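You operate a simulated robot arm through the tools that you are given. There is no shell and no other tool. Be economical: measure what you need, move in short steps, check, and stop when the job is done.

You are at the controls of a simulated robot arm. One attempt, no reset.

JOB
Drain the beaker, press the sample can and put it in the white tray that the display names.
Fine: blue lever open to 0 ML and shut again before you press; red lever DOWN, then UP; slide OUT to reach the can.

Only the result counts: the job must be done as asked and must still hold three seconds after the hand-in. Knocking over, shifting, dropping, spilling or breaking anything else fails it.

ROBOT AND FRAMES
A 7-joint arm with a two-finger parallel gripper, fixed in place. Base frame: the origin is at the foot of the arm, x ahead of it, y to its left, z up; the work surface is at about z = 78.4. Units: cm, degrees, N and s.
With the tool pointing down near the work surface it reaches from about 30 to 70 cm from the base axis. Its first joint turns from -66.0 to 66.0 degrees. Payload 1.57 kg.
Tool frame: the origin (TCP) lies between the finger pads and is the grasp point; the fingertips stand 3 cm ahead of it; z points along the fingers, y is the line along which they close. The gripper opens to 11 cm. The fingers are 2.4 cm wide and 1.2 cm thick; the gripper's body (4.8 by 11.2 cm) begins 7.8 cm behind the TCP.
Orientation is that of the tool frame in the base frame, as a unit quaternion [w, x, y, z]. With the fingers straight down and closing along the base's y, the tool's x points along the base's -x, its y along +y and its z along -z.

CONTROLS
- The arm moves only by the tool play_rows. Its argument "increments" is a list that holds one entry, the list of rows, each a list of 7 numbers: the opening, from 0 (shut) to 1 (fully open), then the shift along the tool's x, y, z in units of 40 mm (1.0 is 40 mm), then the turn, a rotation vector about the tool's x, y, z in units of 8 degrees (1.0 is 8 degrees). In form: [[[hand, tx, ty, tz, rx, ry, rz], ...]]. A call has 1 to 8 rows; each row shifts and turns the commanded pose from where the row before left it, along the tool's axes as they then stand. A call with a number of a shift or a turn outside -1 to 1 is refused whole. Rows are played at 5 a second. More than 5 cm and 8.6 degrees between two rows, or a gripper value outside its range, and nothing of the call is played. A pose out of reach is approached as far as the arm can. The call stops where the force on the tool passes 90 N (or 10 N more than at its start, if that is more) or the arm is blocked; 0.2 s more then pass. The fingers move at their own pace (about 10.8 cm/s each) and stop on an object; they squeeze with about 36 N. The grip force told is the motor's: it shows also when the fingers shut on nothing. Time passes only in rows, and 0.2 s behind the last, so rows that do not move let the fingers close. The reply holds the time, the measured pose of the TCP, the force on the tool along the base axes, the opening and the grip force, in the units named above and with some noise.
- Cameras (640 x 400 px; columns grow to the right, rows downward): "scene" is fixed at [17.37, -40.15, 140.78]; the picture's right is [0.67, -0.74, 0.00], its down [-0.46, -0.42, -0.79] and it looks along [0.58, 0.53, -0.62] (base axes); focal length 286 px, centre (320, 200). "wrist" rides on the gripper at [-3.6, 0, -8] in the tool frame; the picture's right is [0.00, -1.00, 0.00], its down [0.97, 0.00, -0.24] and it looks along [0.24, 0.00, 0.97] (tool axes); focal length 218 px, centre (320, 200). There is no depth. A picture from a camera that has moved, and an enlarged one, comes with that camera's place and axes in the base frame and with its lens. The place of the scene camera against the robot may be out by one fixed shift of up to 1.2 cm in any direction.
- snapshot(camera): a new picture of that camera. It takes no simulated time.
- zoom(camera, box): a new picture of the part [left, top, right, bottom] of that camera's present view, enlarged. It takes no simulated time.
- close_job(): hands the job in; it is judged then, once.

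Work in short steps. Places have to be worked out from the pictures, the camera data and where the tool is seen: move nearer, look again, correct. Check each grasp and each placing, and mend what went wrong. You have 120 turns and 84 pictures in all, those below and enlarged ones among them. Open the gripper and draw the arm clear of the work before you hand the job in, unless the task says otherwise; then end with one line.

The tools are called after "Emit:" by a JSON object that holds its "method" and its "body". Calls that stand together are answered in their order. play_rows: Moves the arm, as the interface text tells. Its arguments: {"type":"object","properties":{"increments":{"type":"array","items":{"type":"array","items":{"type":"array","items":{"type":"number"}}}}},"required":["increments"]} The other tools are called the same way: snapshot (camera) takes a picture; zoom (camera, box) takes an enlarged picture of a part of a camera's view; close_job () hands the job in.

At the start:

```text
clock: 0.0
position: [34.86, -20.19, 122.48]
ee_rot: [-0.001, -0.001, 1.0, 0.0]
force: [0.3, -0.4, -0.9]
opening: 11.02
gripper_force: 0.0
```

scene: 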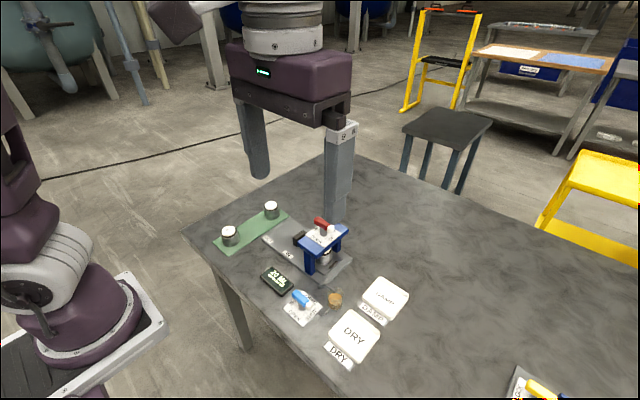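
wrist: 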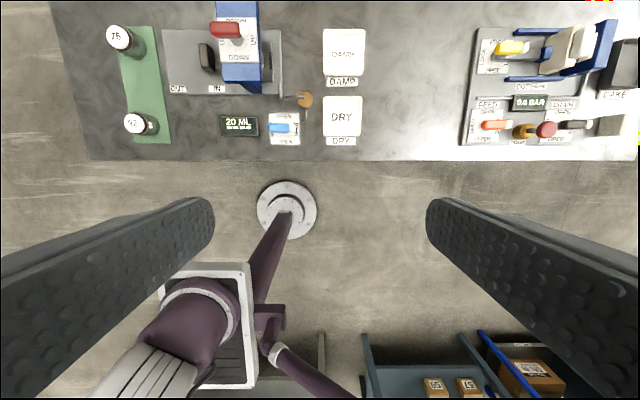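

I'll take enlarged views first to make out the devices and the display text.

Emit:
{"method": "zoom", "body": {"camera": "scene", "box": [200, 180, 420, 370]}}

Emit:
{"method": "zoom", "body": {"camera": "wrist", "box": [90, 0, 380, 170]}}

```text
2.11 times, centred on (310, 275) of scene
camera zoom: at [17.37, -40.15, 140.78], right [0.67, -0.74, 0.0], down [-0.46, -0.42, -0.79], along [0.58, 0.53, -0.62], focal length 603 px, centre (341, 42)
```

zoom: 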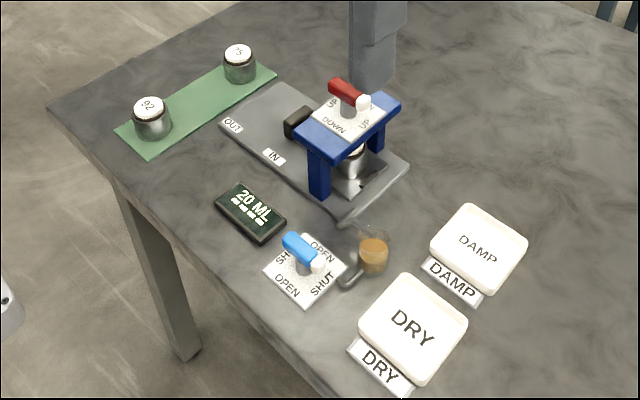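

```text
2.21 times, centred on (235, 85) of wrist
camera zoom: at [38.43, -20.16, 130.58], right [0.0, -1.0, 0.0], down [-0.97, 0.0, 0.24], along [-0.24, 0.0, -0.97], focal length 482 px, centre (508, 454)
```

zoom: 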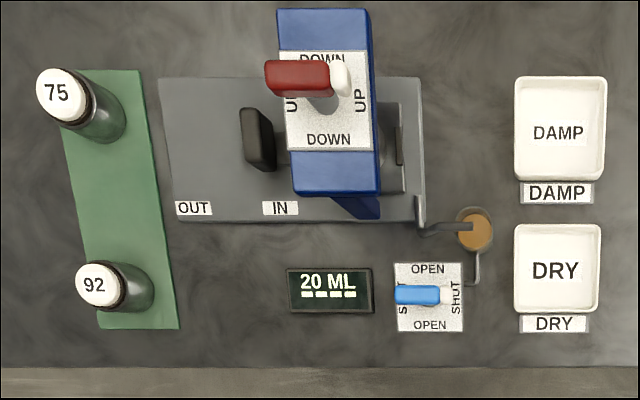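

The press stands at about x=50, with the blue lever at about (42, -12) and its bar along y. I'll move above the blue lever for a closer look.

Emit:
{"method": "play_rows", "body": {"increments": [[[0.5, -0.36, 0.41, 0.9, 0, 0, 0], [0.5, -0.36, 0.41, 0.9, 0, 0, 0], [0.5, -0.36, 0.41, 0.9, 0, 0, 0], [0.5, -0.36, 0.41, 0.9, 0, 0, 0], [0.5, -0.36, 0.41, 0.9, 0, 0, 0], [0.5, 0, 0, 0, 0, 0, 0]]]}}

Emit:
{"method": "snapshot", "body": {"camera": "wrist"}}

Emit:
{"method": "zoom", "body": {"camera": "scene", "box": [260, 200, 380, 330]}}

```text
clock: 1.4
position: [42.17, -11.94, 104.38]
ee_rot: [0.0, 0.001, 1.0, 0.0]
force: [-0.1, 0.4, -0.3]
opening: 5.48
gripper_force: 0.0
```

```text
79 pictures are left
camera wrist: at [45.73, -11.97, 112.5], right [0.0, -1.0, 0.0], down [-0.97, 0.0, 0.24], along [-0.24, 0.0, -0.97], focal length 218 px, centre (320, 200)
```

wrist: 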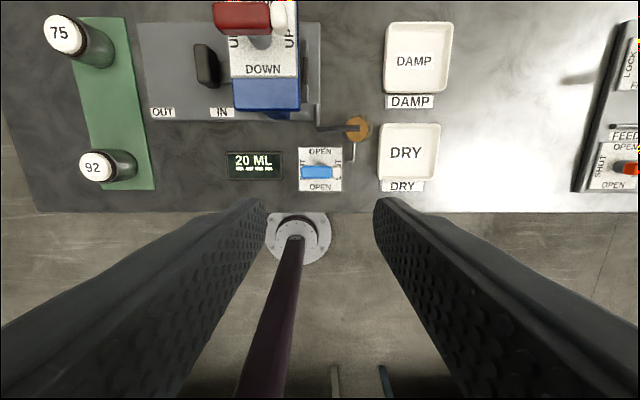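

```text
3.08 times, centred on (320, 265) of scene
camera zoom: at [17.37, -40.14, 140.78], right [0.67, -0.74, 0.0], down [-0.46, -0.42, -0.79], along [0.58, 0.53, -0.62], focal length 881 px, centre (320, 0)
```

zoom: 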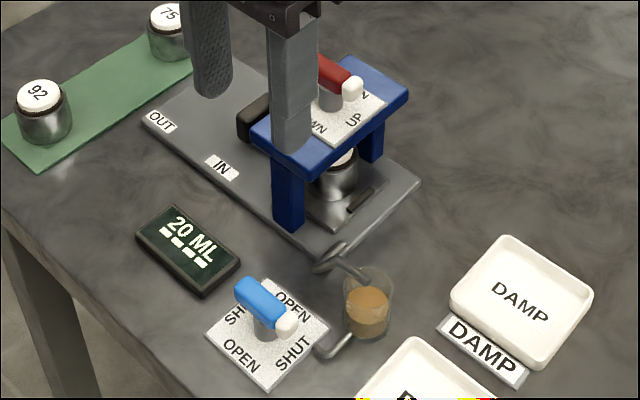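

The blue bar is centred under the tool at about (42.2, -12, 81.7), and the press's red lever is at about (54, -7.6, 92). I'll turn the hand 90° so the fingers close along x, across the bar.

Emit:
{"method": "play_rows", "body": {"increments": [[[0.5, 0, 0, 0, 0, 0, 1], [0.5, 0, 0, 0, 0, 0, 1], [0.5, 0, 0, 0, 0, 0, 1], [0.5, 0, 0, 0, 0, 0, 1], [0.5, 0, 0, 0, 0, 0, 1], [0.5, 0, 0, 0, 0, 0, 1], [0.5, 0, 0, 0, 0, 0, 0]]]}}

Emit:
{"method": "play_rows", "body": {"increments": [[[0.5, 0, 0, 0, 0, 0, 1], [0.5, 0, 0, 0, 0, 0, 1], [0.5, 0, 0, 0, 0, 0, 1], [0.5, 0, 0, 0, 0, 0, 1], [0.5, 0, 0, 0, 0, 0, 1], [0.5, 0, 0, 0, 0, 0, 0.25], [0.5, 0, 0, 0, 0, 0, 0]]]}}

Emit:
{"method": "play_rows", "body": {"increments": [[[0.5, 0, 0, 0.9, 0, 0, 0], [0.5, 0, 0, 0.9, 0, 0, 0], [0.5, 0, 0, 0.9, 0, 0, 0], [0.5, 0, 0, 0.8, 0, 0, 0], [0.5, 0, 0, 0, 0, 0, 0]]]}}

Emit:
{"method": "snapshot", "body": {"camera": "wrist"}}

Emit:
{"method": "zoom", "body": {"camera": "scene", "box": [260, 200, 380, 330]}}

```text
clock: 3.0
position: [42.19, -11.83, 104.53]
ee_rot: [0.0, 0.407, 0.913, 0.0]
force: [1.6, 0.3, 0.1]
opening: 5.5
gripper_force: 0.0
```

```text
clock: 4.6
position: [42.08, -11.94, 104.51]
ee_rot: [0.0, 0.708, 0.706, 0.0]
force: [0.0, -0.4, -0.1]
opening: 5.5
gripper_force: 0.0
```

```text
clock: 5.8
position: [41.96, -12.02, 90.56]
ee_rot: [0.001, 0.707, 0.707, 0.0]
force: [0.2, 0.7, -0.3]
opening: 5.49
gripper_force: 0.1
```

```text
77 pictures are left
camera wrist: at [41.98, -15.61, 98.54], right [-1.0, 0.0, 0.0], down [0.0, 0.97, 0.24], along [0.0, 0.24, -0.97], focal length 218 px, centre (320, 200)
```

wrist: 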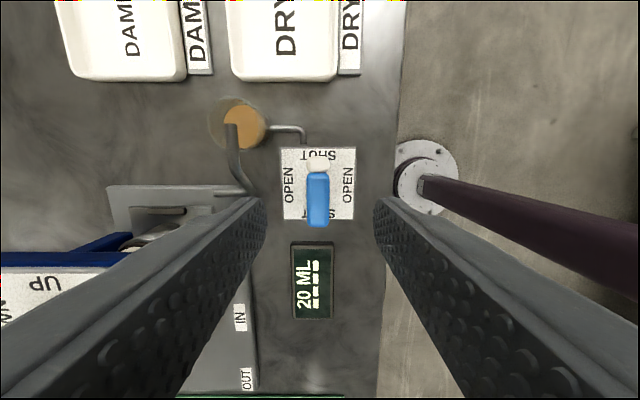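

```text
3.08 times, centred on (320, 265) of scene
camera zoom: at [17.37, -40.15, 140.78], right [0.67, -0.74, 0.0], down [-0.46, -0.42, -0.79], along [0.58, 0.53, -0.62], focal length 881 px, centre (320, 0)
```

zoom: 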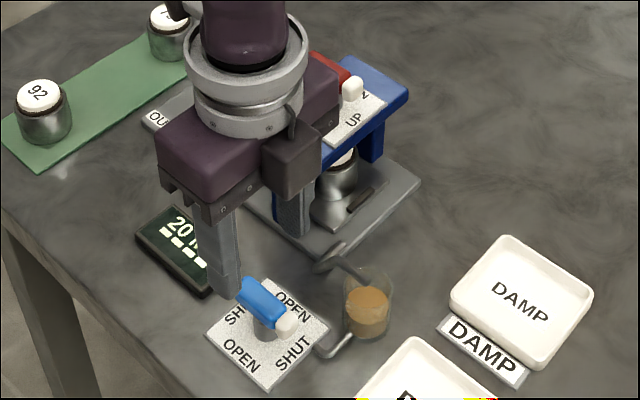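

The bar sits centred between the open fingers. I'll go down to z≈83 and close on it.

Emit:
{"method": "play_rows", "body": {"increments": [[[0.5, 0, 0, 0.8, 0, 0, 0], [0.5, 0, 0, 0.8, 0, 0, 0], [0.5, 0, 0, 0.3, 0, 0, 0], [0.5, 0, 0, 0, 0, 0, 0], [0, 0, 0, 0, 0, 0, 0], [0, 0, 0, 0, 0, 0, 0], [0, 0, 0, 0, 0, 0, 0]]]}}

Emit:
{"method": "snapshot", "body": {"camera": "wrist"}}

```text
clock: 7.4
position: [42.24, -11.95, 82.97]
ee_rot: [0.0, 0.707, 0.707, 0.001]
force: [9.5, 0.0, -13.5]
opening: 1.95
gripper_force: 33.5
```

```text
75 pictures are left
camera wrist: at [42.14, -15.57, 91.06], right [-1.0, 0.0, 0.0], down [0.0, 0.97, 0.24], along [0.0, 0.24, -0.97], focal length 218 px, centre (320, 200)
```

wrist: 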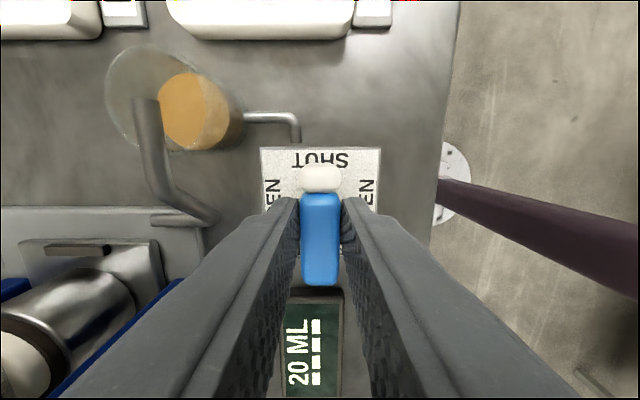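

The bar is gripped at 1.95 cm. I'll turn it gently back towards the hand's original orientation, half of the way first.

Emit:
{"method": "play_rows", "body": {"increments": [[[0, 0, 0, 0, 0, 0, -0.5], [0, 0, 0, 0, 0, 0, -0.8], [0, 0, 0, 0, 0, 0, -0.8], [0, 0, 0, 0, 0, 0, -0.8], [0, 0, 0, 0, 0, 0, -0.8], [0, 0, 0, 0, 0, 0, -0.8], [0, 0, 0, 0, 0, 0, -0.8], [0, 0, 0, 0, 0, 0, 0]]]}}

Emit:
{"method": "snapshot", "body": {"camera": "wrist"}}

```text
clock: 9.2
position: [42.17, -11.97, 82.93]
ee_rot: [0.001, 0.403, 0.915, 0.001]
force: [14.0, -1.1, 27.4]
opening: 1.98
gripper_force: 33.7
```

```text
74 pictures are left
camera wrist: at [44.51, -14.63, 91.04], right [-0.74, -0.68, 0.0], down [-0.66, 0.72, 0.24], along [-0.16, 0.18, -0.97], focal length 218 px, centre (320, 200)
```

wrist: 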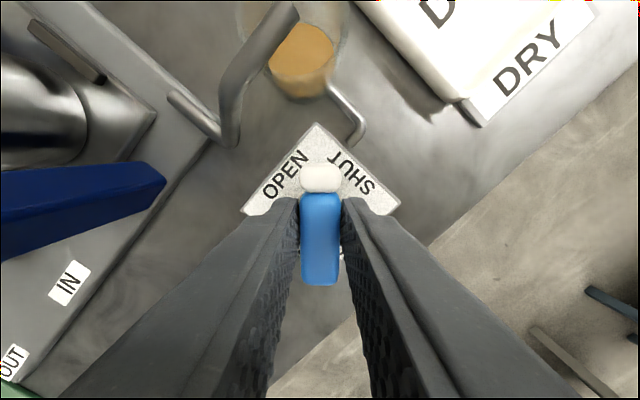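

The lever turns with the hand. I'll finish the quarter turn.

Emit:
{"method": "play_rows", "body": {"increments": [[[0, 0, 0, 0, 0, 0, -0.85], [0, 0, 0, 0, 0, 0, -0.85], [0, 0, 0, 0, 0, 0, -0.85], [0, 0, 0, 0, 0, 0, -0.85], [0, 0, 0, 0, 0, 0, -0.85], [0, 0, 0, 0, 0, 0, -0.85], [0, 0, 0, 0, 0, 0, -0.85], [0, 0, 0, 0, 0, 0, 0]]]}}

Emit:
{"method": "snapshot", "body": {"camera": "wrist"}}

Emit:
{"method": "zoom", "body": {"camera": "scene", "box": [260, 200, 380, 330]}}

```text
clock: 11.0
position: [42.07, -11.91, 82.96]
ee_rot: [0.0, 0.0, 1.0, 0.0]
force: [13.9, -16.6, 3.2]
opening: 1.98
gripper_force: 33.4
```

```text
73 pictures are left
camera wrist: at [45.63, -12.03, 90.95], right [0.0, -1.0, 0.0], down [-0.97, 0.0, 0.24], along [-0.24, 0.0, -0.97], focal length 218 px, centre (320, 200)
```

wrist: 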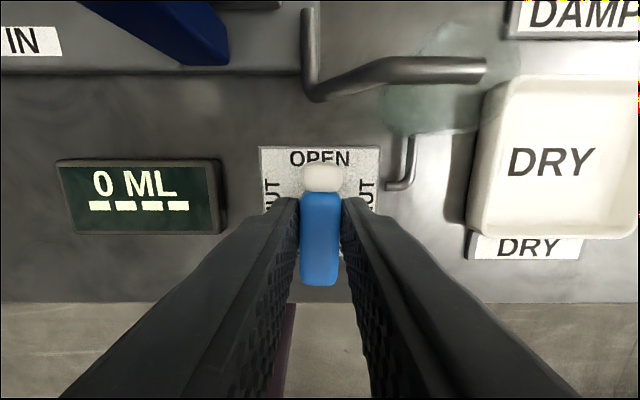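

```text
3.08 times, centred on (320, 265) of scene
camera zoom: at [17.4, -40.18, 140.77], right [0.67, -0.74, 0.0], down [-0.46, -0.42, -0.79], along [0.58, 0.53, -0.62], focal length 881 px, centre (320, 0)
```

zoom: 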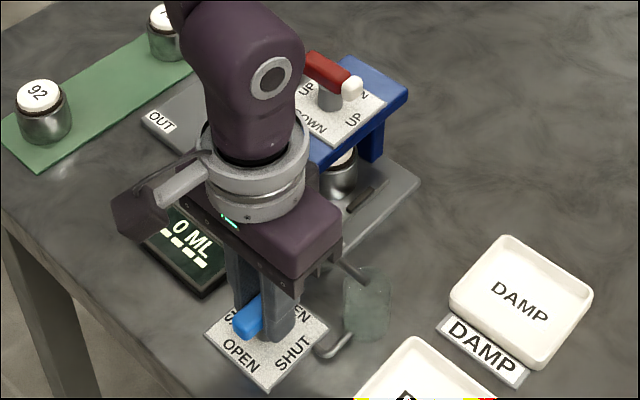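

The display reads 0 ML and the beaker is empty. I'll turn the lever back to SHUT.

Emit:
{"method": "play_rows", "body": {"increments": [[[0, 0, 0, 0, 0, 0, 0.8], [0, 0, 0, 0, 0, 0, 0.8], [0, 0, 0, 0, 0, 0, 0.8], [0, 0, 0, 0, 0, 0, 0.8], [0, 0, 0, 0, 0, 0, 0.8], [0, 0, 0, 0, 0, 0, 0.8], [0, 0, 0, 0, 0, 0, 0.8], [0, 0, 0, 0, 0, 0, 0]]]}}

Emit:
{"method": "play_rows", "body": {"increments": [[[0, 0, 0, 0, 0, 0, 0.8], [0, 0, 0, 0, 0, 0, 0.8], [0, 0, 0, 0, 0, 0, 0.8], [0, 0, 0, 0, 0, 0, 0.8], [0, 0, 0, 0, 0, 0, 0.8], [0, 0, 0, 0, 0, 0, 0.8], [0, 0, 0, 0, 0, 0, 0.85], [0, 0, 0, 0, 0, 0, 0]]]}}

Emit:
{"method": "snapshot", "body": {"camera": "wrist"}}

```text
clock: 12.8
position: [42.12, -11.96, 82.94]
ee_rot: [0.001, 0.382, 0.924, 0.0]
force: [13.2, -5.5, -7.3]
opening: 1.97
gripper_force: 33.6
```

```text
clock: 14.6
position: [42.14, -11.78, 82.97]
ee_rot: [0.001, 0.708, 0.706, 0.001]
force: [25.0, 4.5, -10.9]
opening: 1.97
gripper_force: 33.7
```

```text
71 pictures are left
camera wrist: at [42.13, -15.5, 90.96], right [-1.0, 0.0, 0.0], down [0.0, 0.97, 0.24], along [0.0, 0.24, -0.97], focal length 218 px, centre (320, 200)
```

wrist: 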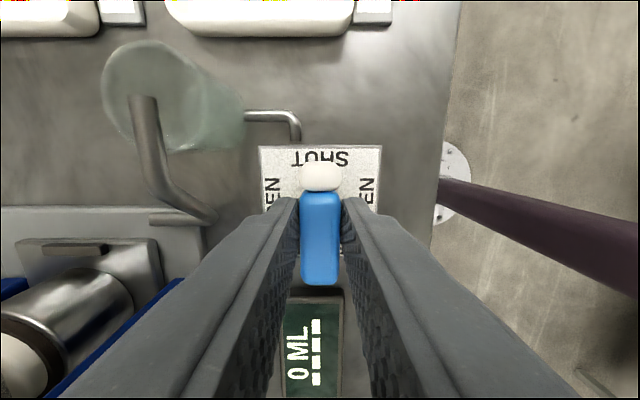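

The bar is back on SHUT and the display holds 0 ML. I'll release, rise and go over the red lever.

Emit:
{"method": "play_rows", "body": {"increments": [[[0.4, 0, 0, 0, 0, 0, 0], [0.4, 0, 0, 0, 0, 0, 0], [0.4, 0, 0, -0.5, 0, 0, 0], [0.4, 0, 0, -1, 0, 0, 0], [0.4, 0, 0, -1, 0, 0, 0], [0.4, 0, 0, -1, 0, 0, 0], [0.4, 0, 0, -1, 0, 0, 0], [0.4, 0, 0, -1, 0, 0, 0]]]}}

Emit:
{"method": "play_rows", "body": {"increments": [[[0.5, 0.35, 0.95, 0, 0, 0, 0], [0.5, 0.35, 0.95, 0, 0, 0, 0], [0.5, 0.35, 0.95, 0, 0, 0, 0], [0.5, 0, 0, 0, 0, 0, 0]]]}}

Emit:
{"method": "snapshot", "body": {"camera": "wrist"}}

Emit:
{"method": "zoom", "body": {"camera": "scene", "box": [260, 200, 380, 330]}}

```text
clock: 16.4
position: [42.07, -11.94, 105.08]
ee_rot: [-0.001, 0.708, 0.706, -0.001]
force: [0.7, -0.3, 0.8]
opening: 4.39
gripper_force: 0.1
```

```text
clock: 17.4
position: [53.49, -7.58, 104.83]
ee_rot: [0.0, 0.707, 0.707, 0.0]
force: [1.0, 0.7, -1.1]
opening: 5.49
gripper_force: 0.1
```

```text
70 pictures are left
camera wrist: at [53.49, -11.36, 112.95], right [-1.0, 0.0, 0.0], down [0.0, 0.97, 0.24], along [0.0, 0.24, -0.97], focal length 218 px, centre (320, 200)
```

wrist: 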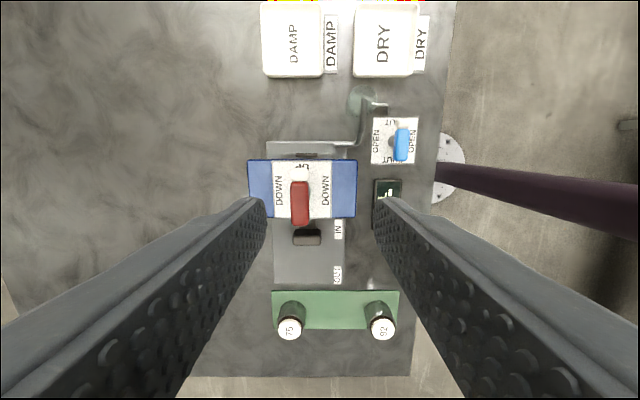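

```text
3.08 times, centred on (320, 265) of scene
camera zoom: at [17.37, -40.14, 140.78], right [0.67, -0.74, 0.0], down [-0.46, -0.42, -0.79], along [0.58, 0.53, -0.62], focal length 881 px, centre (320, 0)
```

zoom: 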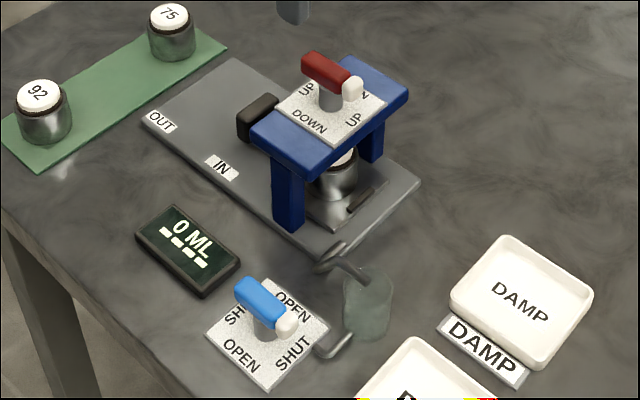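

The red bar is at about (55.4, -7, 93). I'll shift over it, lower partway and re-check.

Emit:
{"method": "play_rows", "body": {"increments": [[[0.5, 0.12, 0.48, 0, 0, 0, 0], [0.5, 0, 0, 0.8, 0, 0, 0], [0.5, 0, 0, 0, 0, 0, 0]]]}}

Emit:
{"method": "snapshot", "body": {"camera": "wrist"}}

Emit:
{"method": "zoom", "body": {"camera": "scene", "box": [260, 160, 380, 290]}}

```text
clock: 18.2
position: [55.41, -7.37, 101.72]
ee_rot: [0.0, 0.707, 0.707, 0.0]
force: [-0.1, 0.0, -0.3]
opening: 5.49
gripper_force: 0.1
```

```text
68 pictures are left
camera wrist: at [55.4, -10.9, 109.69], right [-1.0, 0.0, 0.0], down [0.0, 0.97, 0.24], along [0.0, 0.24, -0.97], focal length 218 px, centre (320, 200)
```

wrist: 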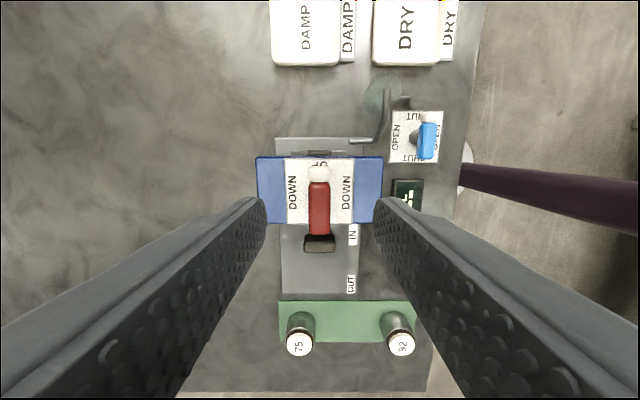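

```text
3.08 times, centred on (320, 225) of scene
camera zoom: at [17.37, -40.15, 140.78], right [0.67, -0.74, 0.0], down [-0.46, -0.42, -0.79], along [0.58, 0.53, -0.62], focal length 881 px, centre (320, 123)
```

zoom: 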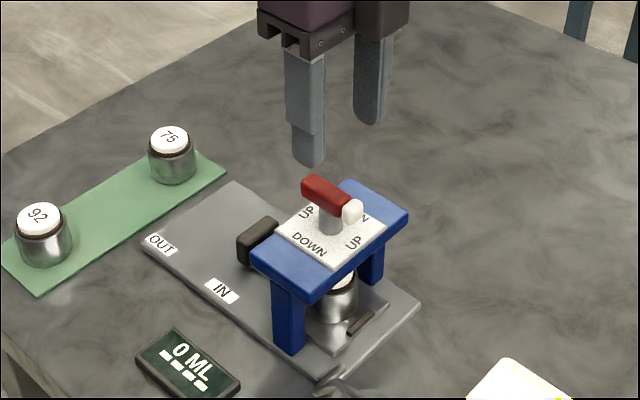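

The bar is centred in column. I'll shift 0.4 cm in y, descend and grip.

Emit:
{"method": "play_rows", "body": {"increments": [[[0.5, 0.1, 0.02, 0.8, 0, 0, 0], [0.5, 0, 0, 0.8, 0, 0, 0], [0.5, 0, 0, 0.25, 0, 0, 0], [0.5, 0, 0, 0, 0, 0, 0], [0, 0, 0, 0, 0, 0, 0], [0, 0, 0, 0, 0, 0, 0], [0, 0, 0, 0, 0, 0, 0]]]}}

Emit:
{"method": "snapshot", "body": {"camera": "wrist"}}

Emit:
{"method": "zoom", "body": {"camera": "scene", "box": [260, 160, 380, 290]}}

```text
clock: 19.8
position: [55.42, -6.78, 94.2]
ee_rot: [0.0, 0.707, 0.707, 0.0]
force: [4.7, -1.0, -6.5]
opening: 1.98
gripper_force: 33.5
```

```text
66 pictures are left
camera wrist: at [55.45, -10.48, 102.29], right [-1.0, 0.0, 0.0], down [0.0, 0.97, 0.24], along [0.0, 0.24, -0.97], focal length 218 px, centre (320, 200)
```

wrist: 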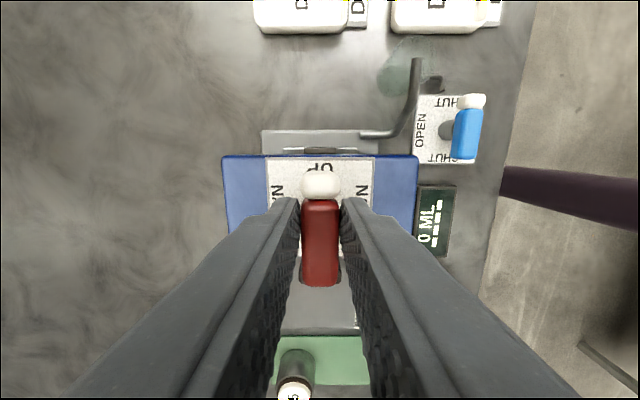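

```text
3.08 times, centred on (320, 225) of scene
camera zoom: at [17.4, -40.15, 140.78], right [0.67, -0.74, 0.0], down [-0.46, -0.42, -0.79], along [0.58, 0.53, -0.62], focal length 881 px, centre (320, 123)
```

zoom: 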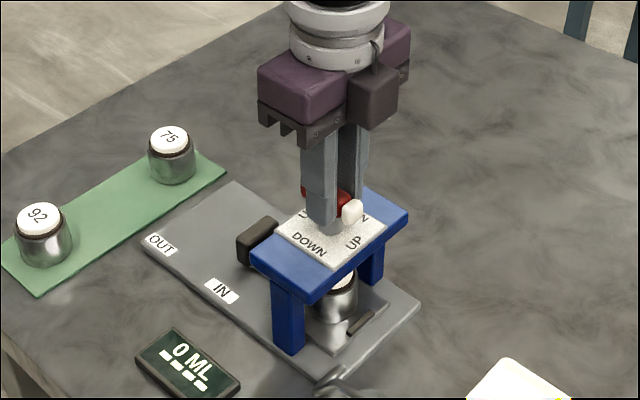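

The grip on the red bar is good. I'll turn it a quarter to DOWN.

Emit:
{"method": "play_rows", "body": {"increments": [[[0, 0, 0, 0, 0, 0, -0.8], [0, 0, 0, 0, 0, 0, -0.8], [0, 0, 0, 0, 0, 0, -0.8], [0, 0, 0, 0, 0, 0, -0.8], [0, 0, 0, 0, 0, 0, -0.8], [0, 0, 0, 0, 0, 0, -0.8], [0, 0, 0, 0, 0, 0, -0.8], [0, 0, 0, 0, 0, 0, 0]]]}}

Emit:
{"method": "play_rows", "body": {"increments": [[[0, 0, 0, 0, 0, 0, -0.8], [0, 0, 0, 0, 0, 0, -0.8], [0, 0, 0, 0, 0, 0, -0.8], [0, 0, 0, 0, 0, 0, -0.8], [0, 0, 0, 0, 0, 0, -0.8], [0, 0, 0, 0, 0, 0, -0.8], [0, 0, 0, 0, 0, 0, -0.85], [0, 0, 0, 0, 0, 0, 0]]]}}

Emit:
{"method": "snapshot", "body": {"camera": "wrist"}}

Emit:
{"method": "zoom", "body": {"camera": "scene", "box": [240, 190, 400, 320]}}

```text
clock: 21.6
position: [55.67, -6.65, 94.39]
ee_rot: [0.002, 0.383, 0.924, 0.001]
force: [29.5, 12.1, -24.8]
opening: 1.95
gripper_force: 34.0
```

```text
clock: 23.4
position: [55.57, -6.54, 94.37]
ee_rot: [0.002, -0.002, 1.0, 0.003]
force: [22.6, 35.2, 3.2]
opening: 1.96
gripper_force: 33.4
```

```text
64 pictures are left
camera wrist: at [59.16, -6.58, 102.39], right [0.0, -1.0, 0.0], down [-0.97, 0.0, 0.24], along [-0.24, 0.0, -0.97], focal length 218 px, centre (320, 200)
```

wrist: 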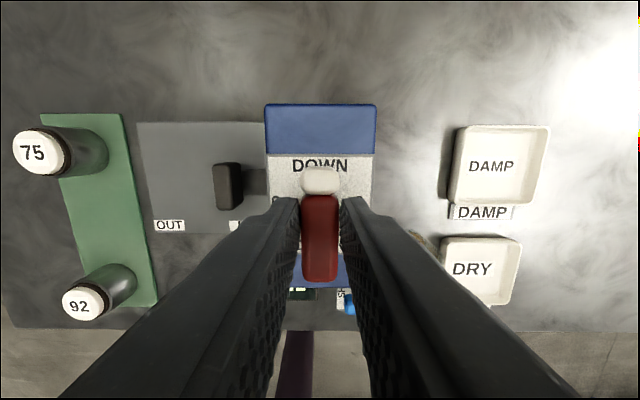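

```text
3.08 times, centred on (320, 255) of scene
camera zoom: at [17.43, -40.05, 140.8], right [0.67, -0.74, 0.0], down [-0.46, -0.42, -0.79], along [0.58, 0.53, -0.62], focal length 881 px, centre (320, 31)
```

zoom: 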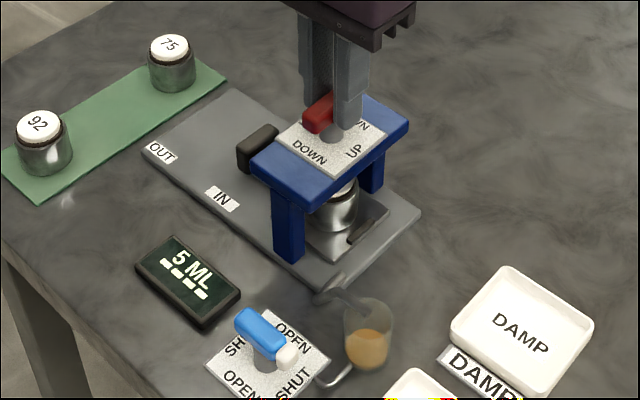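

The press is working: 5 ML is collecting. I'll hold still for about 1.5 s to see whether it settles.

Emit:
{"method": "play_rows", "body": {"increments": [[[0, 0, 0, 0, 0, 0, 0], [0, 0, 0, 0, 0, 0, 0], [0, 0, 0, 0, 0, 0, 0], [0, 0, 0, 0, 0, 0, 0], [0, 0, 0, 0, 0, 0, 0], [0, 0, 0, 0, 0, 0, 0], [0, 0, 0, 0, 0, 0, 0]]]}}

Emit:
{"method": "zoom", "body": {"camera": "scene", "box": [240, 190, 400, 320]}}

```text
clock: 25.0
position: [55.6, -6.56, 94.35]
ee_rot: [0.002, -0.001, 1.0, 0.001]
force: [22.2, 36.7, 10.3]
opening: 1.95
gripper_force: 33.5
```

```text
3.08 times, centred on (320, 255) of scene
camera zoom: at [17.41, -40.05, 140.81], right [0.67, -0.74, 0.0], down [-0.46, -0.42, -0.79], along [0.58, 0.53, -0.62], focal length 881 px, centre (320, 31)
```

zoom: 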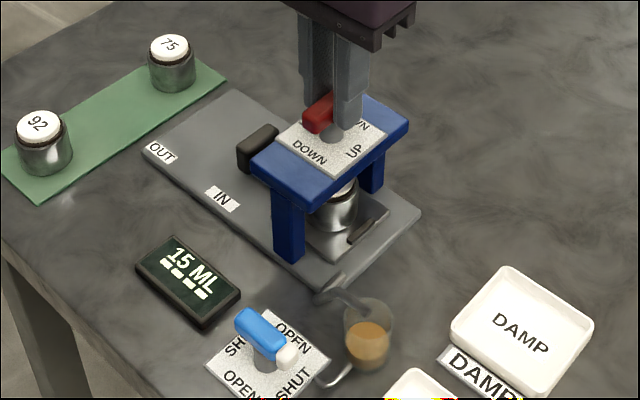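

It's still rising at 15 ML. I'll hold in short steps and watch.

Emit:
{"method": "play_rows", "body": {"increments": [[[0, 0, 0, 0, 0, 0, 0], [0, 0, 0, 0, 0, 0, 0], [0, 0, 0, 0, 0, 0, 0], [0, 0, 0, 0, 0, 0, 0]]]}}

Emit:
{"method": "zoom", "body": {"camera": "scene", "box": [240, 190, 400, 320]}}

```text
clock: 26.0
position: [55.59, -6.56, 94.33]
ee_rot: [0.001, 0.0, 1.0, 0.002]
force: [22.0, 36.1, 10.4]
opening: 1.95
gripper_force: 33.7
```

```text
3.08 times, centred on (320, 255) of scene
camera zoom: at [17.41, -40.05, 140.81], right [0.67, -0.74, 0.0], down [-0.46, -0.42, -0.79], along [0.58, 0.53, -0.62], focal length 881 px, centre (320, 31)
```

zoom: 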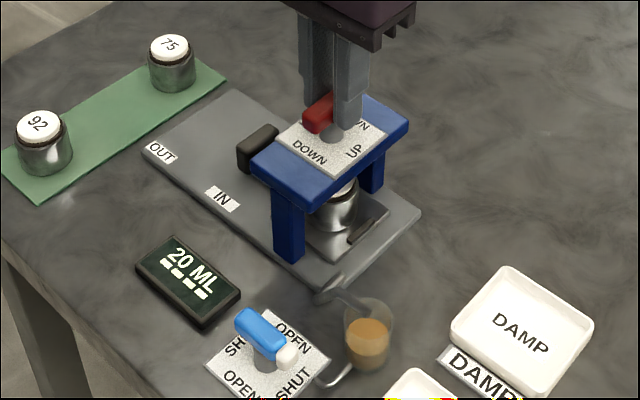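

Emit:
{"method": "play_rows", "body": {"increments": [[[0, 0, 0, 0, 0, 0, 0], [0, 0, 0, 0, 0, 0, 0], [0, 0, 0, 0, 0, 0, 0], [0, 0, 0, 0, 0, 0, 0]]]}}

Emit:
{"method": "zoom", "body": {"camera": "scene", "box": [240, 190, 400, 320]}}

```text
clock: 27.0
position: [55.55, -6.51, 94.25]
ee_rot: [0.001, 0.0, 1.0, 0.003]
force: [22.0, 36.2, 10.6]
opening: 1.98
gripper_force: 34.0
```

```text
3.08 times, centred on (320, 255) of scene
camera zoom: at [17.41, -40.05, 140.81], right [0.67, -0.74, 0.0], down [-0.46, -0.42, -0.79], along [0.58, 0.53, -0.62], focal length 881 px, centre (320, 31)
```

zoom: 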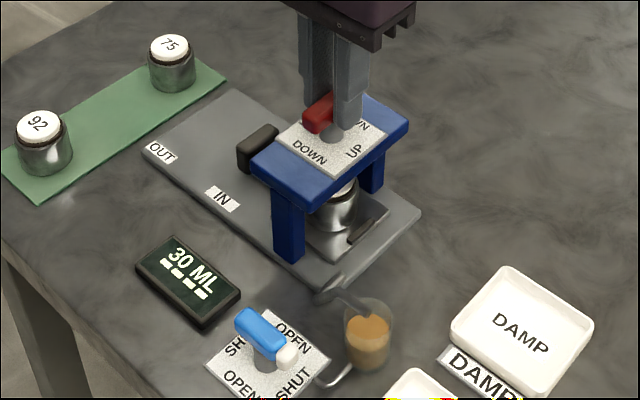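

Emit:
{"method": "play_rows", "body": {"increments": [[[0, 0, 0, 0, 0, 0, 0], [0, 0, 0, 0, 0, 0, 0], [0, 0, 0, 0, 0, 0, 0]]]}}

Emit:
{"method": "zoom", "body": {"camera": "scene", "box": [240, 190, 400, 320]}}

```text
clock: 27.8
position: [55.58, -6.62, 94.3]
ee_rot: [0.002, -0.001, 1.0, 0.001]
force: [21.5, 35.9, 11.2]
opening: 1.97
gripper_force: 33.7
```

```text
3.08 times, centred on (320, 255) of scene
camera zoom: at [17.41, -40.05, 140.81], right [0.67, -0.74, 0.0], down [-0.46, -0.42, -0.79], along [0.58, 0.53, -0.62], focal length 881 px, centre (320, 31)
```

zoom: 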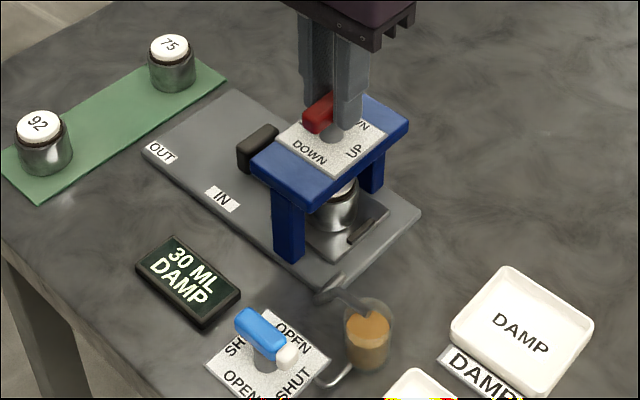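

The display names DAMP at 30 ML. I'll turn the red lever back to UP.

Emit:
{"method": "play_rows", "body": {"increments": [[[0, 0, 0, 0, 0, 0, 0.8], [0, 0, 0, 0, 0, 0, 0.8], [0, 0, 0, 0, 0, 0, 0.8], [0, 0, 0, 0, 0, 0, 0.8], [0, 0, 0, 0, 0, 0, 0.8], [0, 0, 0, 0, 0, 0, 0.8], [0, 0, 0, 0, 0, 0, 0.8], [0, 0, 0, 0, 0, 0, 0]]]}}

Emit:
{"method": "play_rows", "body": {"increments": [[[0, 0, 0, 0, 0, 0, 0.8], [0, 0, 0, 0, 0, 0, 0.8], [0, 0, 0, 0, 0, 0, 0.8], [0, 0, 0, 0, 0, 0, 0.8], [0, 0, 0, 0, 0, 0, 0.8], [0, 0, 0, 0, 0, 0, 0.8], [0, 0, 0, 0, 0, 0, 0.85], [0, 0, 0, 0, 0, 0, 0]]]}}

Emit:
{"method": "snapshot", "body": {"camera": "wrist"}}

Emit:
{"method": "zoom", "body": {"camera": "scene", "box": [240, 190, 400, 320]}}

```text
clock: 29.6
position: [55.46, -6.68, 94.31]
ee_rot: [-0.001, 0.382, 0.924, 0.001]
force: [16.1, 34.6, 16.2]
opening: 1.97
gripper_force: 33.4
```

```text
clock: 31.4
position: [55.34, -6.68, 94.25]
ee_rot: [-0.001, 0.708, 0.706, 0.0]
force: [11.6, 27.5, 5.4]
opening: 1.96
gripper_force: 33.5
```

```text
58 pictures are left
camera wrist: at [55.44, -10.34, 102.3], right [-1.0, 0.0, 0.0], down [0.0, 0.97, 0.24], along [0.0, 0.24, -0.97], focal length 218 px, centre (320, 200)
```

wrist: 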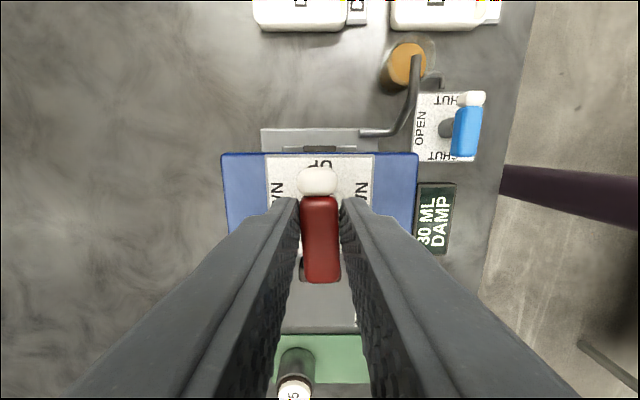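

```text
3.08 times, centred on (320, 255) of scene
camera zoom: at [17.39, -40.08, 140.8], right [0.67, -0.74, 0.0], down [-0.46, -0.42, -0.79], along [0.58, 0.53, -0.62], focal length 881 px, centre (320, 31)
```

zoom: 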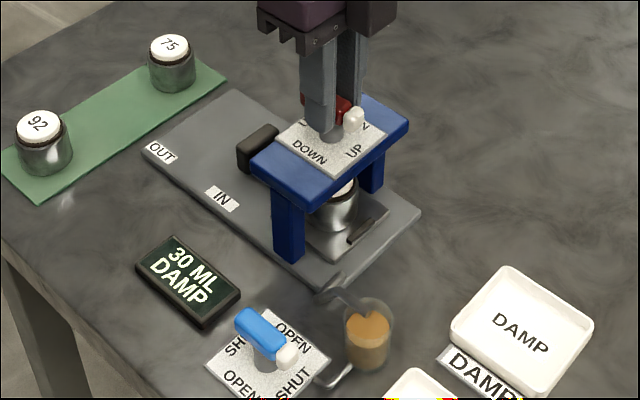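

The red lever is back at UP. I'll release, rise, and turn the hand 180° in stages so that the camera faces away from the press for the slide handle.

Emit:
{"method": "play_rows", "body": {"increments": [[[0.4, 0, 0, 0, 0, 0, 0], [0.4, 0, 0, 0, 0, 0, 0], [0.4, 0, 0, -0.5, 0, 0, 0], [0.4, 0, 0, -1, 0, 0, 0], [0.4, 0, 0, -1, 0, 0, 0], [0.4, 0, 0, -1, 0, 0, 0], [0.4, 0, 0, 0, 0, 0, 0]]]}}

Emit:
{"method": "play_rows", "body": {"increments": [[[0.5, 0.9, 0, 0, 0, 0, 0], [0.5, 1, 0, 0, 0, 0, 0], [0.5, 0, 0, 0, 0, 0, -1], [0.5, 0, 0, 0, 0, 0, -1], [0.5, 0, 0, 0, 0, 0, -1], [0.5, 0, 0, 0, 0, 0, -1], [0.5, 0, 0, 0, 0, 0, -1], [0.5, 0, 0, 0, 0, 0, -1]]]}}

Emit:
{"method": "play_rows", "body": {"increments": [[[0.5, 0, 0, 0, 0, 0, -1], [0.5, 0, 0, 0, 0, 0, -1], [0.5, 0, 0, 0, 0, 0, -1], [0.5, 0, 0, 0, 0, 0, -1], [0.5, 0, 0, 0, 0, 0, -1], [0.5, 0, 0, 0, 0, 0, -0.25], [0.5, 0, 0, 0, 0, 0, 0]]]}}

Emit:
{"method": "snapshot", "body": {"camera": "wrist"}}

Emit:
{"method": "zoom", "body": {"camera": "scene", "box": [240, 190, 400, 320]}}

```text
clock: 33.0
position: [55.37, -6.86, 108.35]
ee_rot: [0.0, 0.707, 0.707, 0.001]
force: [0.7, -0.9, 0.2]
opening: 4.43
gripper_force: 0.0
```

```text
clock: 34.8
position: [55.57, 0.75, 108.35]
ee_rot: [0.0, 0.357, 0.934, 0.0]
force: [-0.7, -0.4, -0.7]
opening: 5.49
gripper_force: 0.1
```

```text
clock: 36.4
position: [55.61, 0.87, 108.39]
ee_rot: [0.0, 0.0, 1.0, 0.0]
force: [0.0, 0.3, 0.4]
opening: 5.49
gripper_force: 0.1
```

```text
56 pictures are left
camera wrist: at [59.04, 0.72, 116.37], right [0.0, -1.0, 0.0], down [-0.97, 0.0, 0.24], along [-0.24, 0.0, -0.97], focal length 218 px, centre (320, 200)
```

wrist: 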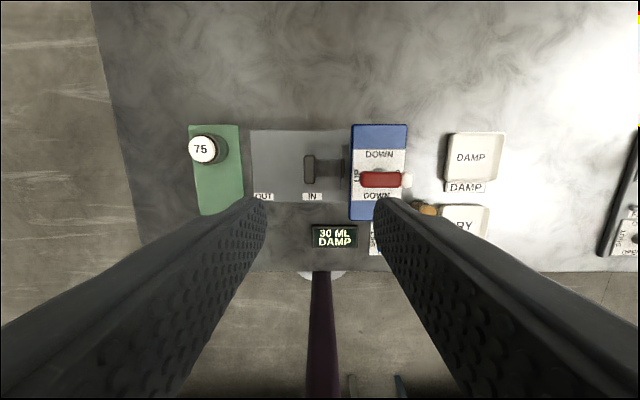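

```text
3.08 times, centred on (320, 255) of scene
camera zoom: at [17.37, -40.15, 140.78], right [0.67, -0.74, 0.0], down [-0.46, -0.42, -0.79], along [0.58, 0.53, -0.62], focal length 881 px, centre (320, 31)
```

zoom: 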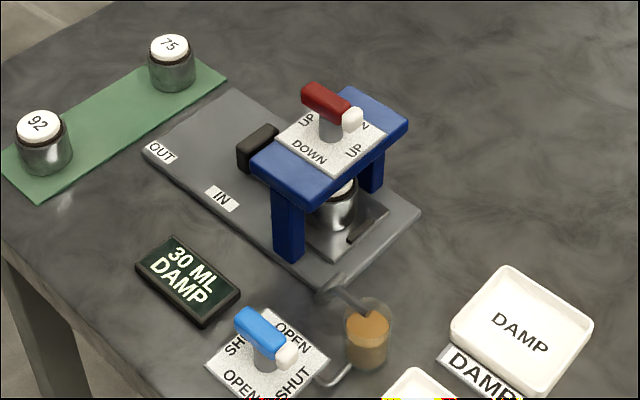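

The handle is at about (55.6, 2.2), 4.4 cm long in x, with its top at z≈84.5. I'll turn another -90° and move over it.

Emit:
{"method": "play_rows", "body": {"increments": [[[0.6, 0, 0.35, 0, 0, 0, 0], [0.6, 0, 0, 0, 0, 0, -1], [0.6, 0, 0, 0, 0, 0, -1], [0.6, 0, 0, 0, 0, 0, -1], [0.6, 0, 0, 0, 0, 0, -1], [0.6, 0, 0, 0, 0, 0, -1], [0.6, 0, 0, 0, 0, 0, -1], [0.6, 0, 0, 0, 0, 0, 0]]]}}

Emit:
{"method": "play_rows", "body": {"increments": [[[0.7, 0, 0, 0, 0, 0, -1], [0.7, 0, 0, 0, 0, 0, -1], [0.7, 0, 0, 0, 0, 0, -1], [0.7, 0, 0, 0, 0, 0, -1], [0.7, 0, 0, 0, 0, 0, -1], [0.7, 0, 0, 0, 0, 0, -0.25], [0.7, 0, 0, 0, 0, 0, 0]]]}}

Emit:
{"method": "play_rows", "body": {"increments": [[[0.7, 0, 0, 1, 0, 0, 0], [0.7, 0, 0, 1, 0, 0, 0], [0.7, 0, 0, 1, 0, 0, 0], [0.7, 0, 0, 0, 0, 0, 0]]]}}

Emit:
{"method": "snapshot", "body": {"camera": "wrist"}}

Emit:
{"method": "snapshot", "body": {"camera": "scene"}}

```text
clock: 38.2
position: [55.47, 2.22, 108.29]
ee_rot: [0.0, -0.407, 0.913, 0.0]
force: [-0.8, -0.1, -0.4]
opening: 6.6
gripper_force: 0.1
```

```text
clock: 39.8
position: [55.48, 2.09, 108.36]
ee_rot: [0.001, -0.707, 0.708, 0.0]
force: [-0.3, -0.3, 0.2]
opening: 7.71
gripper_force: 0.0
```

```text
clock: 40.8
position: [55.39, 2.07, 96.37]
ee_rot: [0.0, -0.707, 0.707, -0.001]
force: [0.7, -0.7, 0.4]
opening: 7.69
gripper_force: 0.1
```

```text
54 pictures are left
camera wrist: at [55.36, 5.75, 104.36], right [1.0, 0.0, 0.0], down [0.0, -0.97, 0.24], along [0.0, -0.24, -0.97], focal length 218 px, centre (320, 200)
```

wrist: 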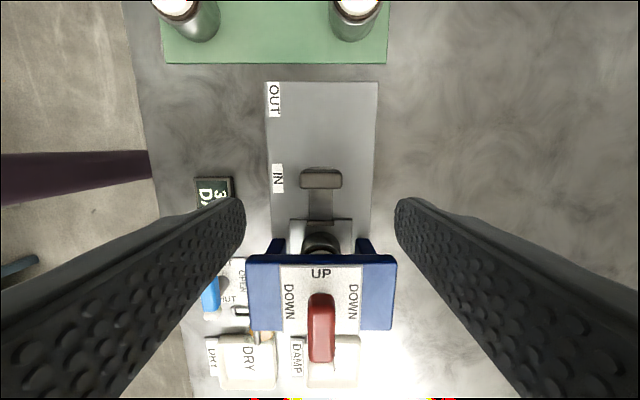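

```text
53 pictures are left
```

scene: 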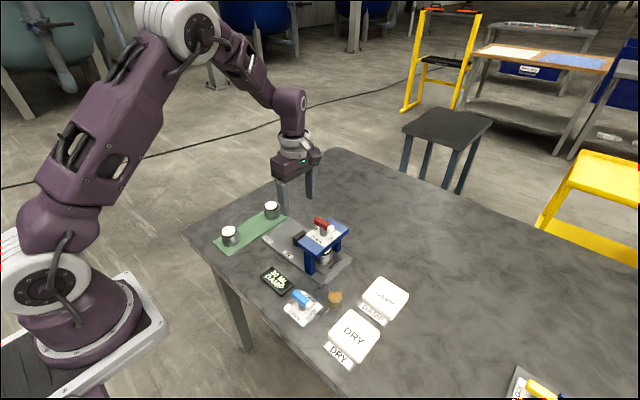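

The handle is centred in x with y≈2.6. I'll go down and grip it along x.

Emit:
{"method": "play_rows", "body": {"increments": [[[0.7, -0.13, 0, 0.9, 0, 0, 0], [0.7, 0, 0, 0.9, 0, 0, 0], [0.7, 0, 0, 0.9, 0, 0, 0], [0.7, 0, 0, 0.5, 0, 0, 0], [0.7, 0, 0, 0, 0, 0, 0], [0, 0, 0, 0, 0, 0, 0], [0, 0, 0, 0, 0, 0, 0], [0, 0, 0, 0, 0, 0, 0]]]}}

Emit:
{"method": "snapshot", "body": {"camera": "wrist"}}

Emit:
{"method": "zoom", "body": {"camera": "scene", "box": [240, 190, 400, 320]}}

```text
clock: 42.6
position: [55.47, 2.56, 83.59]
ee_rot: [0.0, 0.707, -0.707, 0.0]
force: [6.3, 0.5, -12.3]
opening: 4.36
gripper_force: 44.9
```

```text
52 pictures are left
camera wrist: at [55.45, 6.21, 91.55], right [1.0, 0.0, 0.0], down [0.0, -0.97, 0.24], along [0.0, -0.24, -0.97], focal length 218 px, centre (320, 200)
```

wrist: 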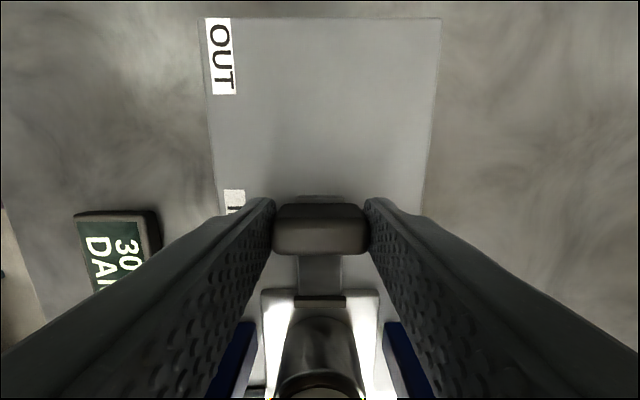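

```text
3.08 times, centred on (320, 255) of scene
camera zoom: at [17.41, -40.14, 140.78], right [0.67, -0.74, 0.0], down [-0.46, -0.42, -0.79], along [0.58, 0.53, -0.62], focal length 881 px, centre (320, 31)
```

zoom: 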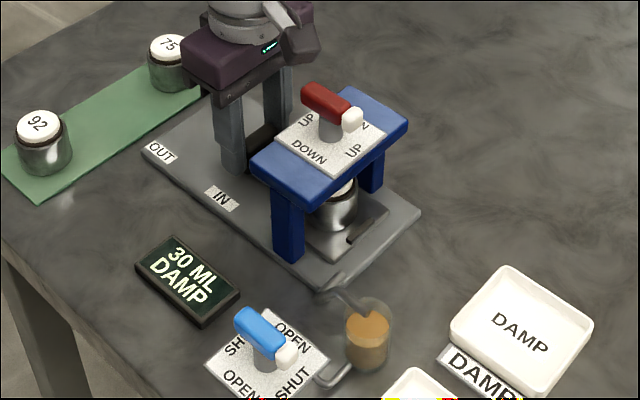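

The handle is gripped. I'll pull the slide gently toward +y.

Emit:
{"method": "play_rows", "body": {"increments": [[[0, -0.1, 0, 0, 0, 0, 0], [0, -0.2, 0, 0, 0, 0, 0], [0, -0.25, 0, 0, 0, 0, 0], [0, -0.25, 0, 0, 0, 0, 0], [0, -0.25, 0, 0, 0, 0, 0], [0, -0.25, 0, 0, 0, 0, 0], [0, -0.25, 0, 0, 0, 0, 0], [0, 0, 0, 0, 0, 0, 0]]]}}

Emit:
{"method": "zoom", "body": {"camera": "scene", "box": [220, 180, 380, 310]}}

Emit:
{"method": "snapshot", "body": {"camera": "wrist"}}

```text
clock: 44.4
position: [55.49, 8.72, 83.48]
ee_rot: [-0.001, -0.707, 0.707, 0.001]
force: [8.1, 0.5, -18.0]
opening: 4.38
gripper_force: 45.1
```

```text
3.08 times, centred on (300, 245) of scene
camera zoom: at [17.42, -40.14, 140.78], right [0.67, -0.74, 0.0], down [-0.46, -0.42, -0.79], along [0.58, 0.53, -0.62], focal length 881 px, centre (382, 62)
```

zoom: 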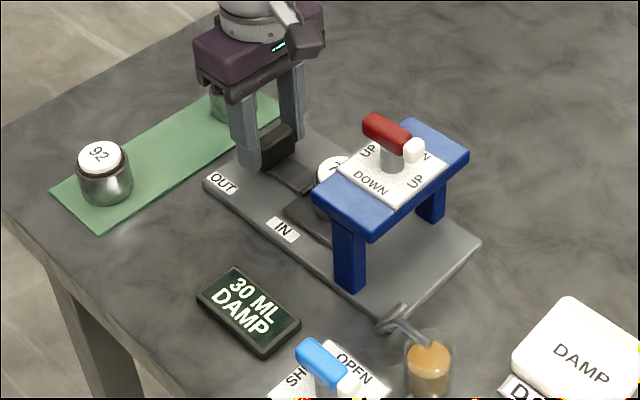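

```text
49 pictures are left
camera wrist: at [55.46, 12.45, 91.56], right [1.0, 0.0, 0.0], down [0.0, -0.97, 0.24], along [0.0, -0.24, -0.97], focal length 218 px, centre (320, 200)
```

wrist: 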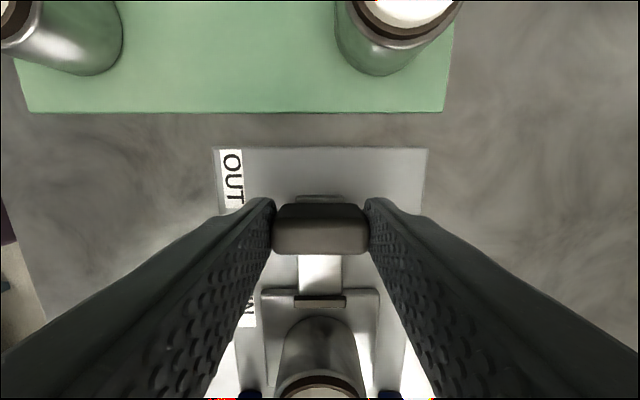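

The slide follows. I'll continue about 2.5 cm to OUT in small steps.

Emit:
{"method": "play_rows", "body": {"increments": [[[0, -0.15, 0, 0, 0, 0, 0], [0, -0.15, 0, 0, 0, 0, 0], [0, -0.15, 0, 0, 0, 0, 0], [0, -0.1, 0, 0, 0, 0, 0], [0, -0.1, 0, 0, 0, 0, 0], [0, 0, 0, 0, 0, 0, 0]]]}}

Emit:
{"method": "zoom", "body": {"camera": "scene", "box": [220, 180, 380, 310]}}

Emit:
{"method": "snapshot", "body": {"camera": "wrist"}}

```text
clock: 45.8
position: [55.48, 11.25, 83.5]
ee_rot: [-0.003, -0.707, 0.707, -0.001]
force: [5.9, -23.3, -14.5]
opening: 4.36
gripper_force: 45.5
```

```text
3.08 times, centred on (300, 245) of scene
camera zoom: at [17.41, -40.2, 140.76], right [0.67, -0.74, 0.0], down [-0.46, -0.42, -0.79], along [0.58, 0.53, -0.62], focal length 881 px, centre (382, 62)
```

zoom: 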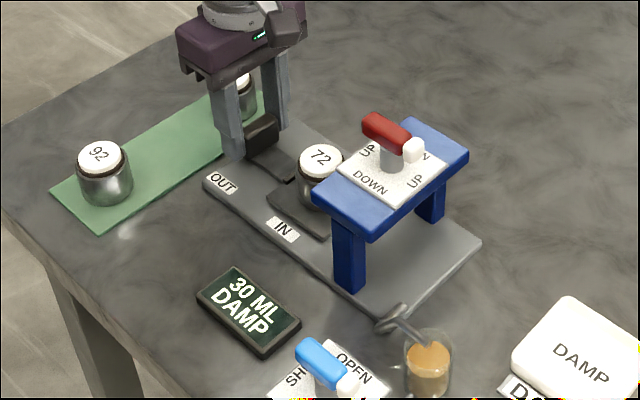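

```text
47 pictures are left
camera wrist: at [55.48, 14.77, 91.55], right [1.0, 0.0, 0.0], down [0.0, -0.97, 0.24], along [0.0, -0.24, -0.97], focal length 218 px, centre (320, 200)
```

wrist: 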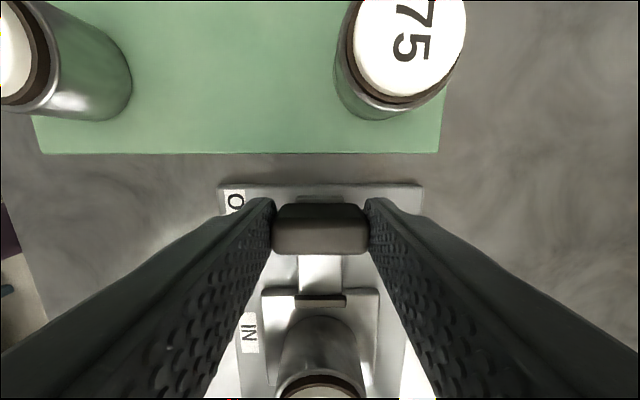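

A -23 N reaction shows the slide is at its OUT stop, with can "72" clear of the bridge. I'll release, rise and look at the can.

Emit:
{"method": "play_rows", "body": {"increments": [[[0, 0.03, 0, 0, 0, 0, 0], [0.65, 0, 0, 0, 0, 0, 0], [0.65, 0, 0, 0, 0, 0, 0], [0.65, 0, 0, -0.5, 0, 0, 0], [0.65, 0, 0, -1, 0, 0, 0], [0.65, 0, 0, -1, 0, 0, 0], [0.65, 0, 0, -1, 0, 0, 0], [0.65, 0, 0, 0, 0, 0, 0]]]}}

Emit:
{"method": "snapshot", "body": {"camera": "wrist"}}

Emit:
{"method": "zoom", "body": {"camera": "scene", "box": [220, 180, 380, 310]}}

```text
clock: 47.6
position: [55.49, 11.39, 97.59]
ee_rot: [0.0, -0.707, 0.707, 0.0]
force: [-0.6, -0.6, -0.7]
opening: 7.15
gripper_force: 0.0
```

```text
46 pictures are left
camera wrist: at [55.47, 14.98, 105.63], right [1.0, 0.0, 0.0], down [0.0, -0.97, 0.24], along [0.0, -0.24, -0.97], focal length 218 px, centre (320, 200)
```

wrist: 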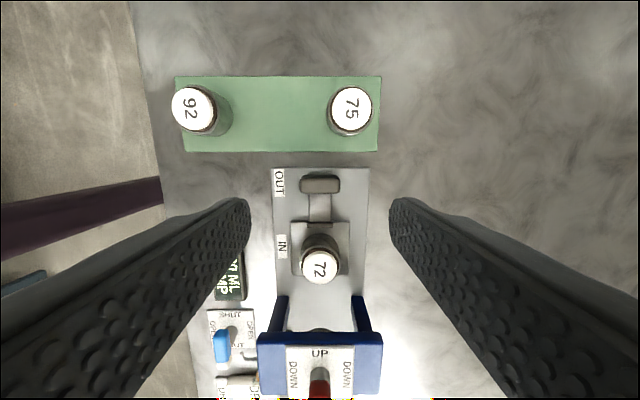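

```text
3.08 times, centred on (300, 245) of scene
camera zoom: at [17.37, -40.15, 140.78], right [0.67, -0.74, 0.0], down [-0.46, -0.42, -0.79], along [0.58, 0.53, -0.62], focal length 881 px, centre (382, 62)
```

zoom: 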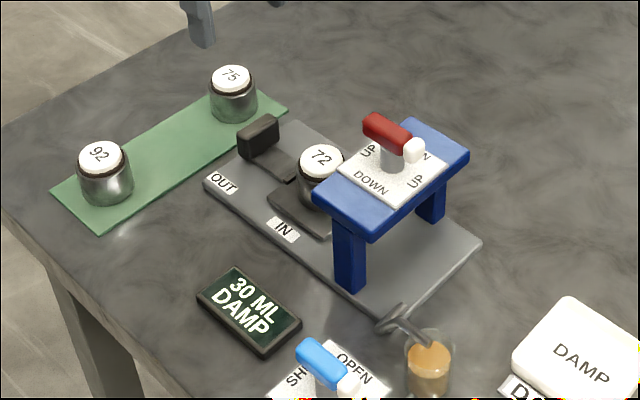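

Can 72 is at about (55.5, 2.4), with its lid at z≈85. I'll move over it and check before descending.

Emit:
{"method": "play_rows", "body": {"increments": [[[0.7, 0.9, 0, 0, 0, 0, 0], [0.7, 0.9, 0, 0, 0, 0, 0], [0.7, 0.43, 0, 0.5, 0, 0, 0], [0.7, 0, 0, 0, 0, 0, 0]]]}}

Emit:
{"method": "snapshot", "body": {"camera": "wrist"}}

```text
clock: 48.6
position: [55.24, 2.43, 95.43]
ee_rot: [0.0, -0.707, 0.707, 0.0]
force: [1.4, 0.2, 0.5]
opening: 7.66
gripper_force: 0.1
```

```text
44 pictures are left
camera wrist: at [55.36, 5.96, 103.5], right [1.0, 0.0, 0.0], down [0.0, -0.97, 0.24], along [0.0, -0.24, -0.97], focal length 218 px, centre (320, 200)
```

wrist: 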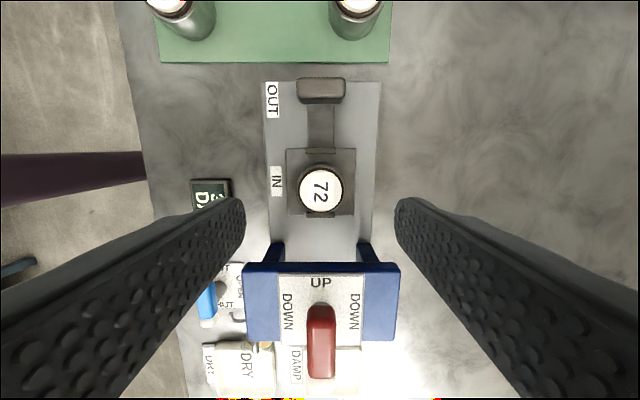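

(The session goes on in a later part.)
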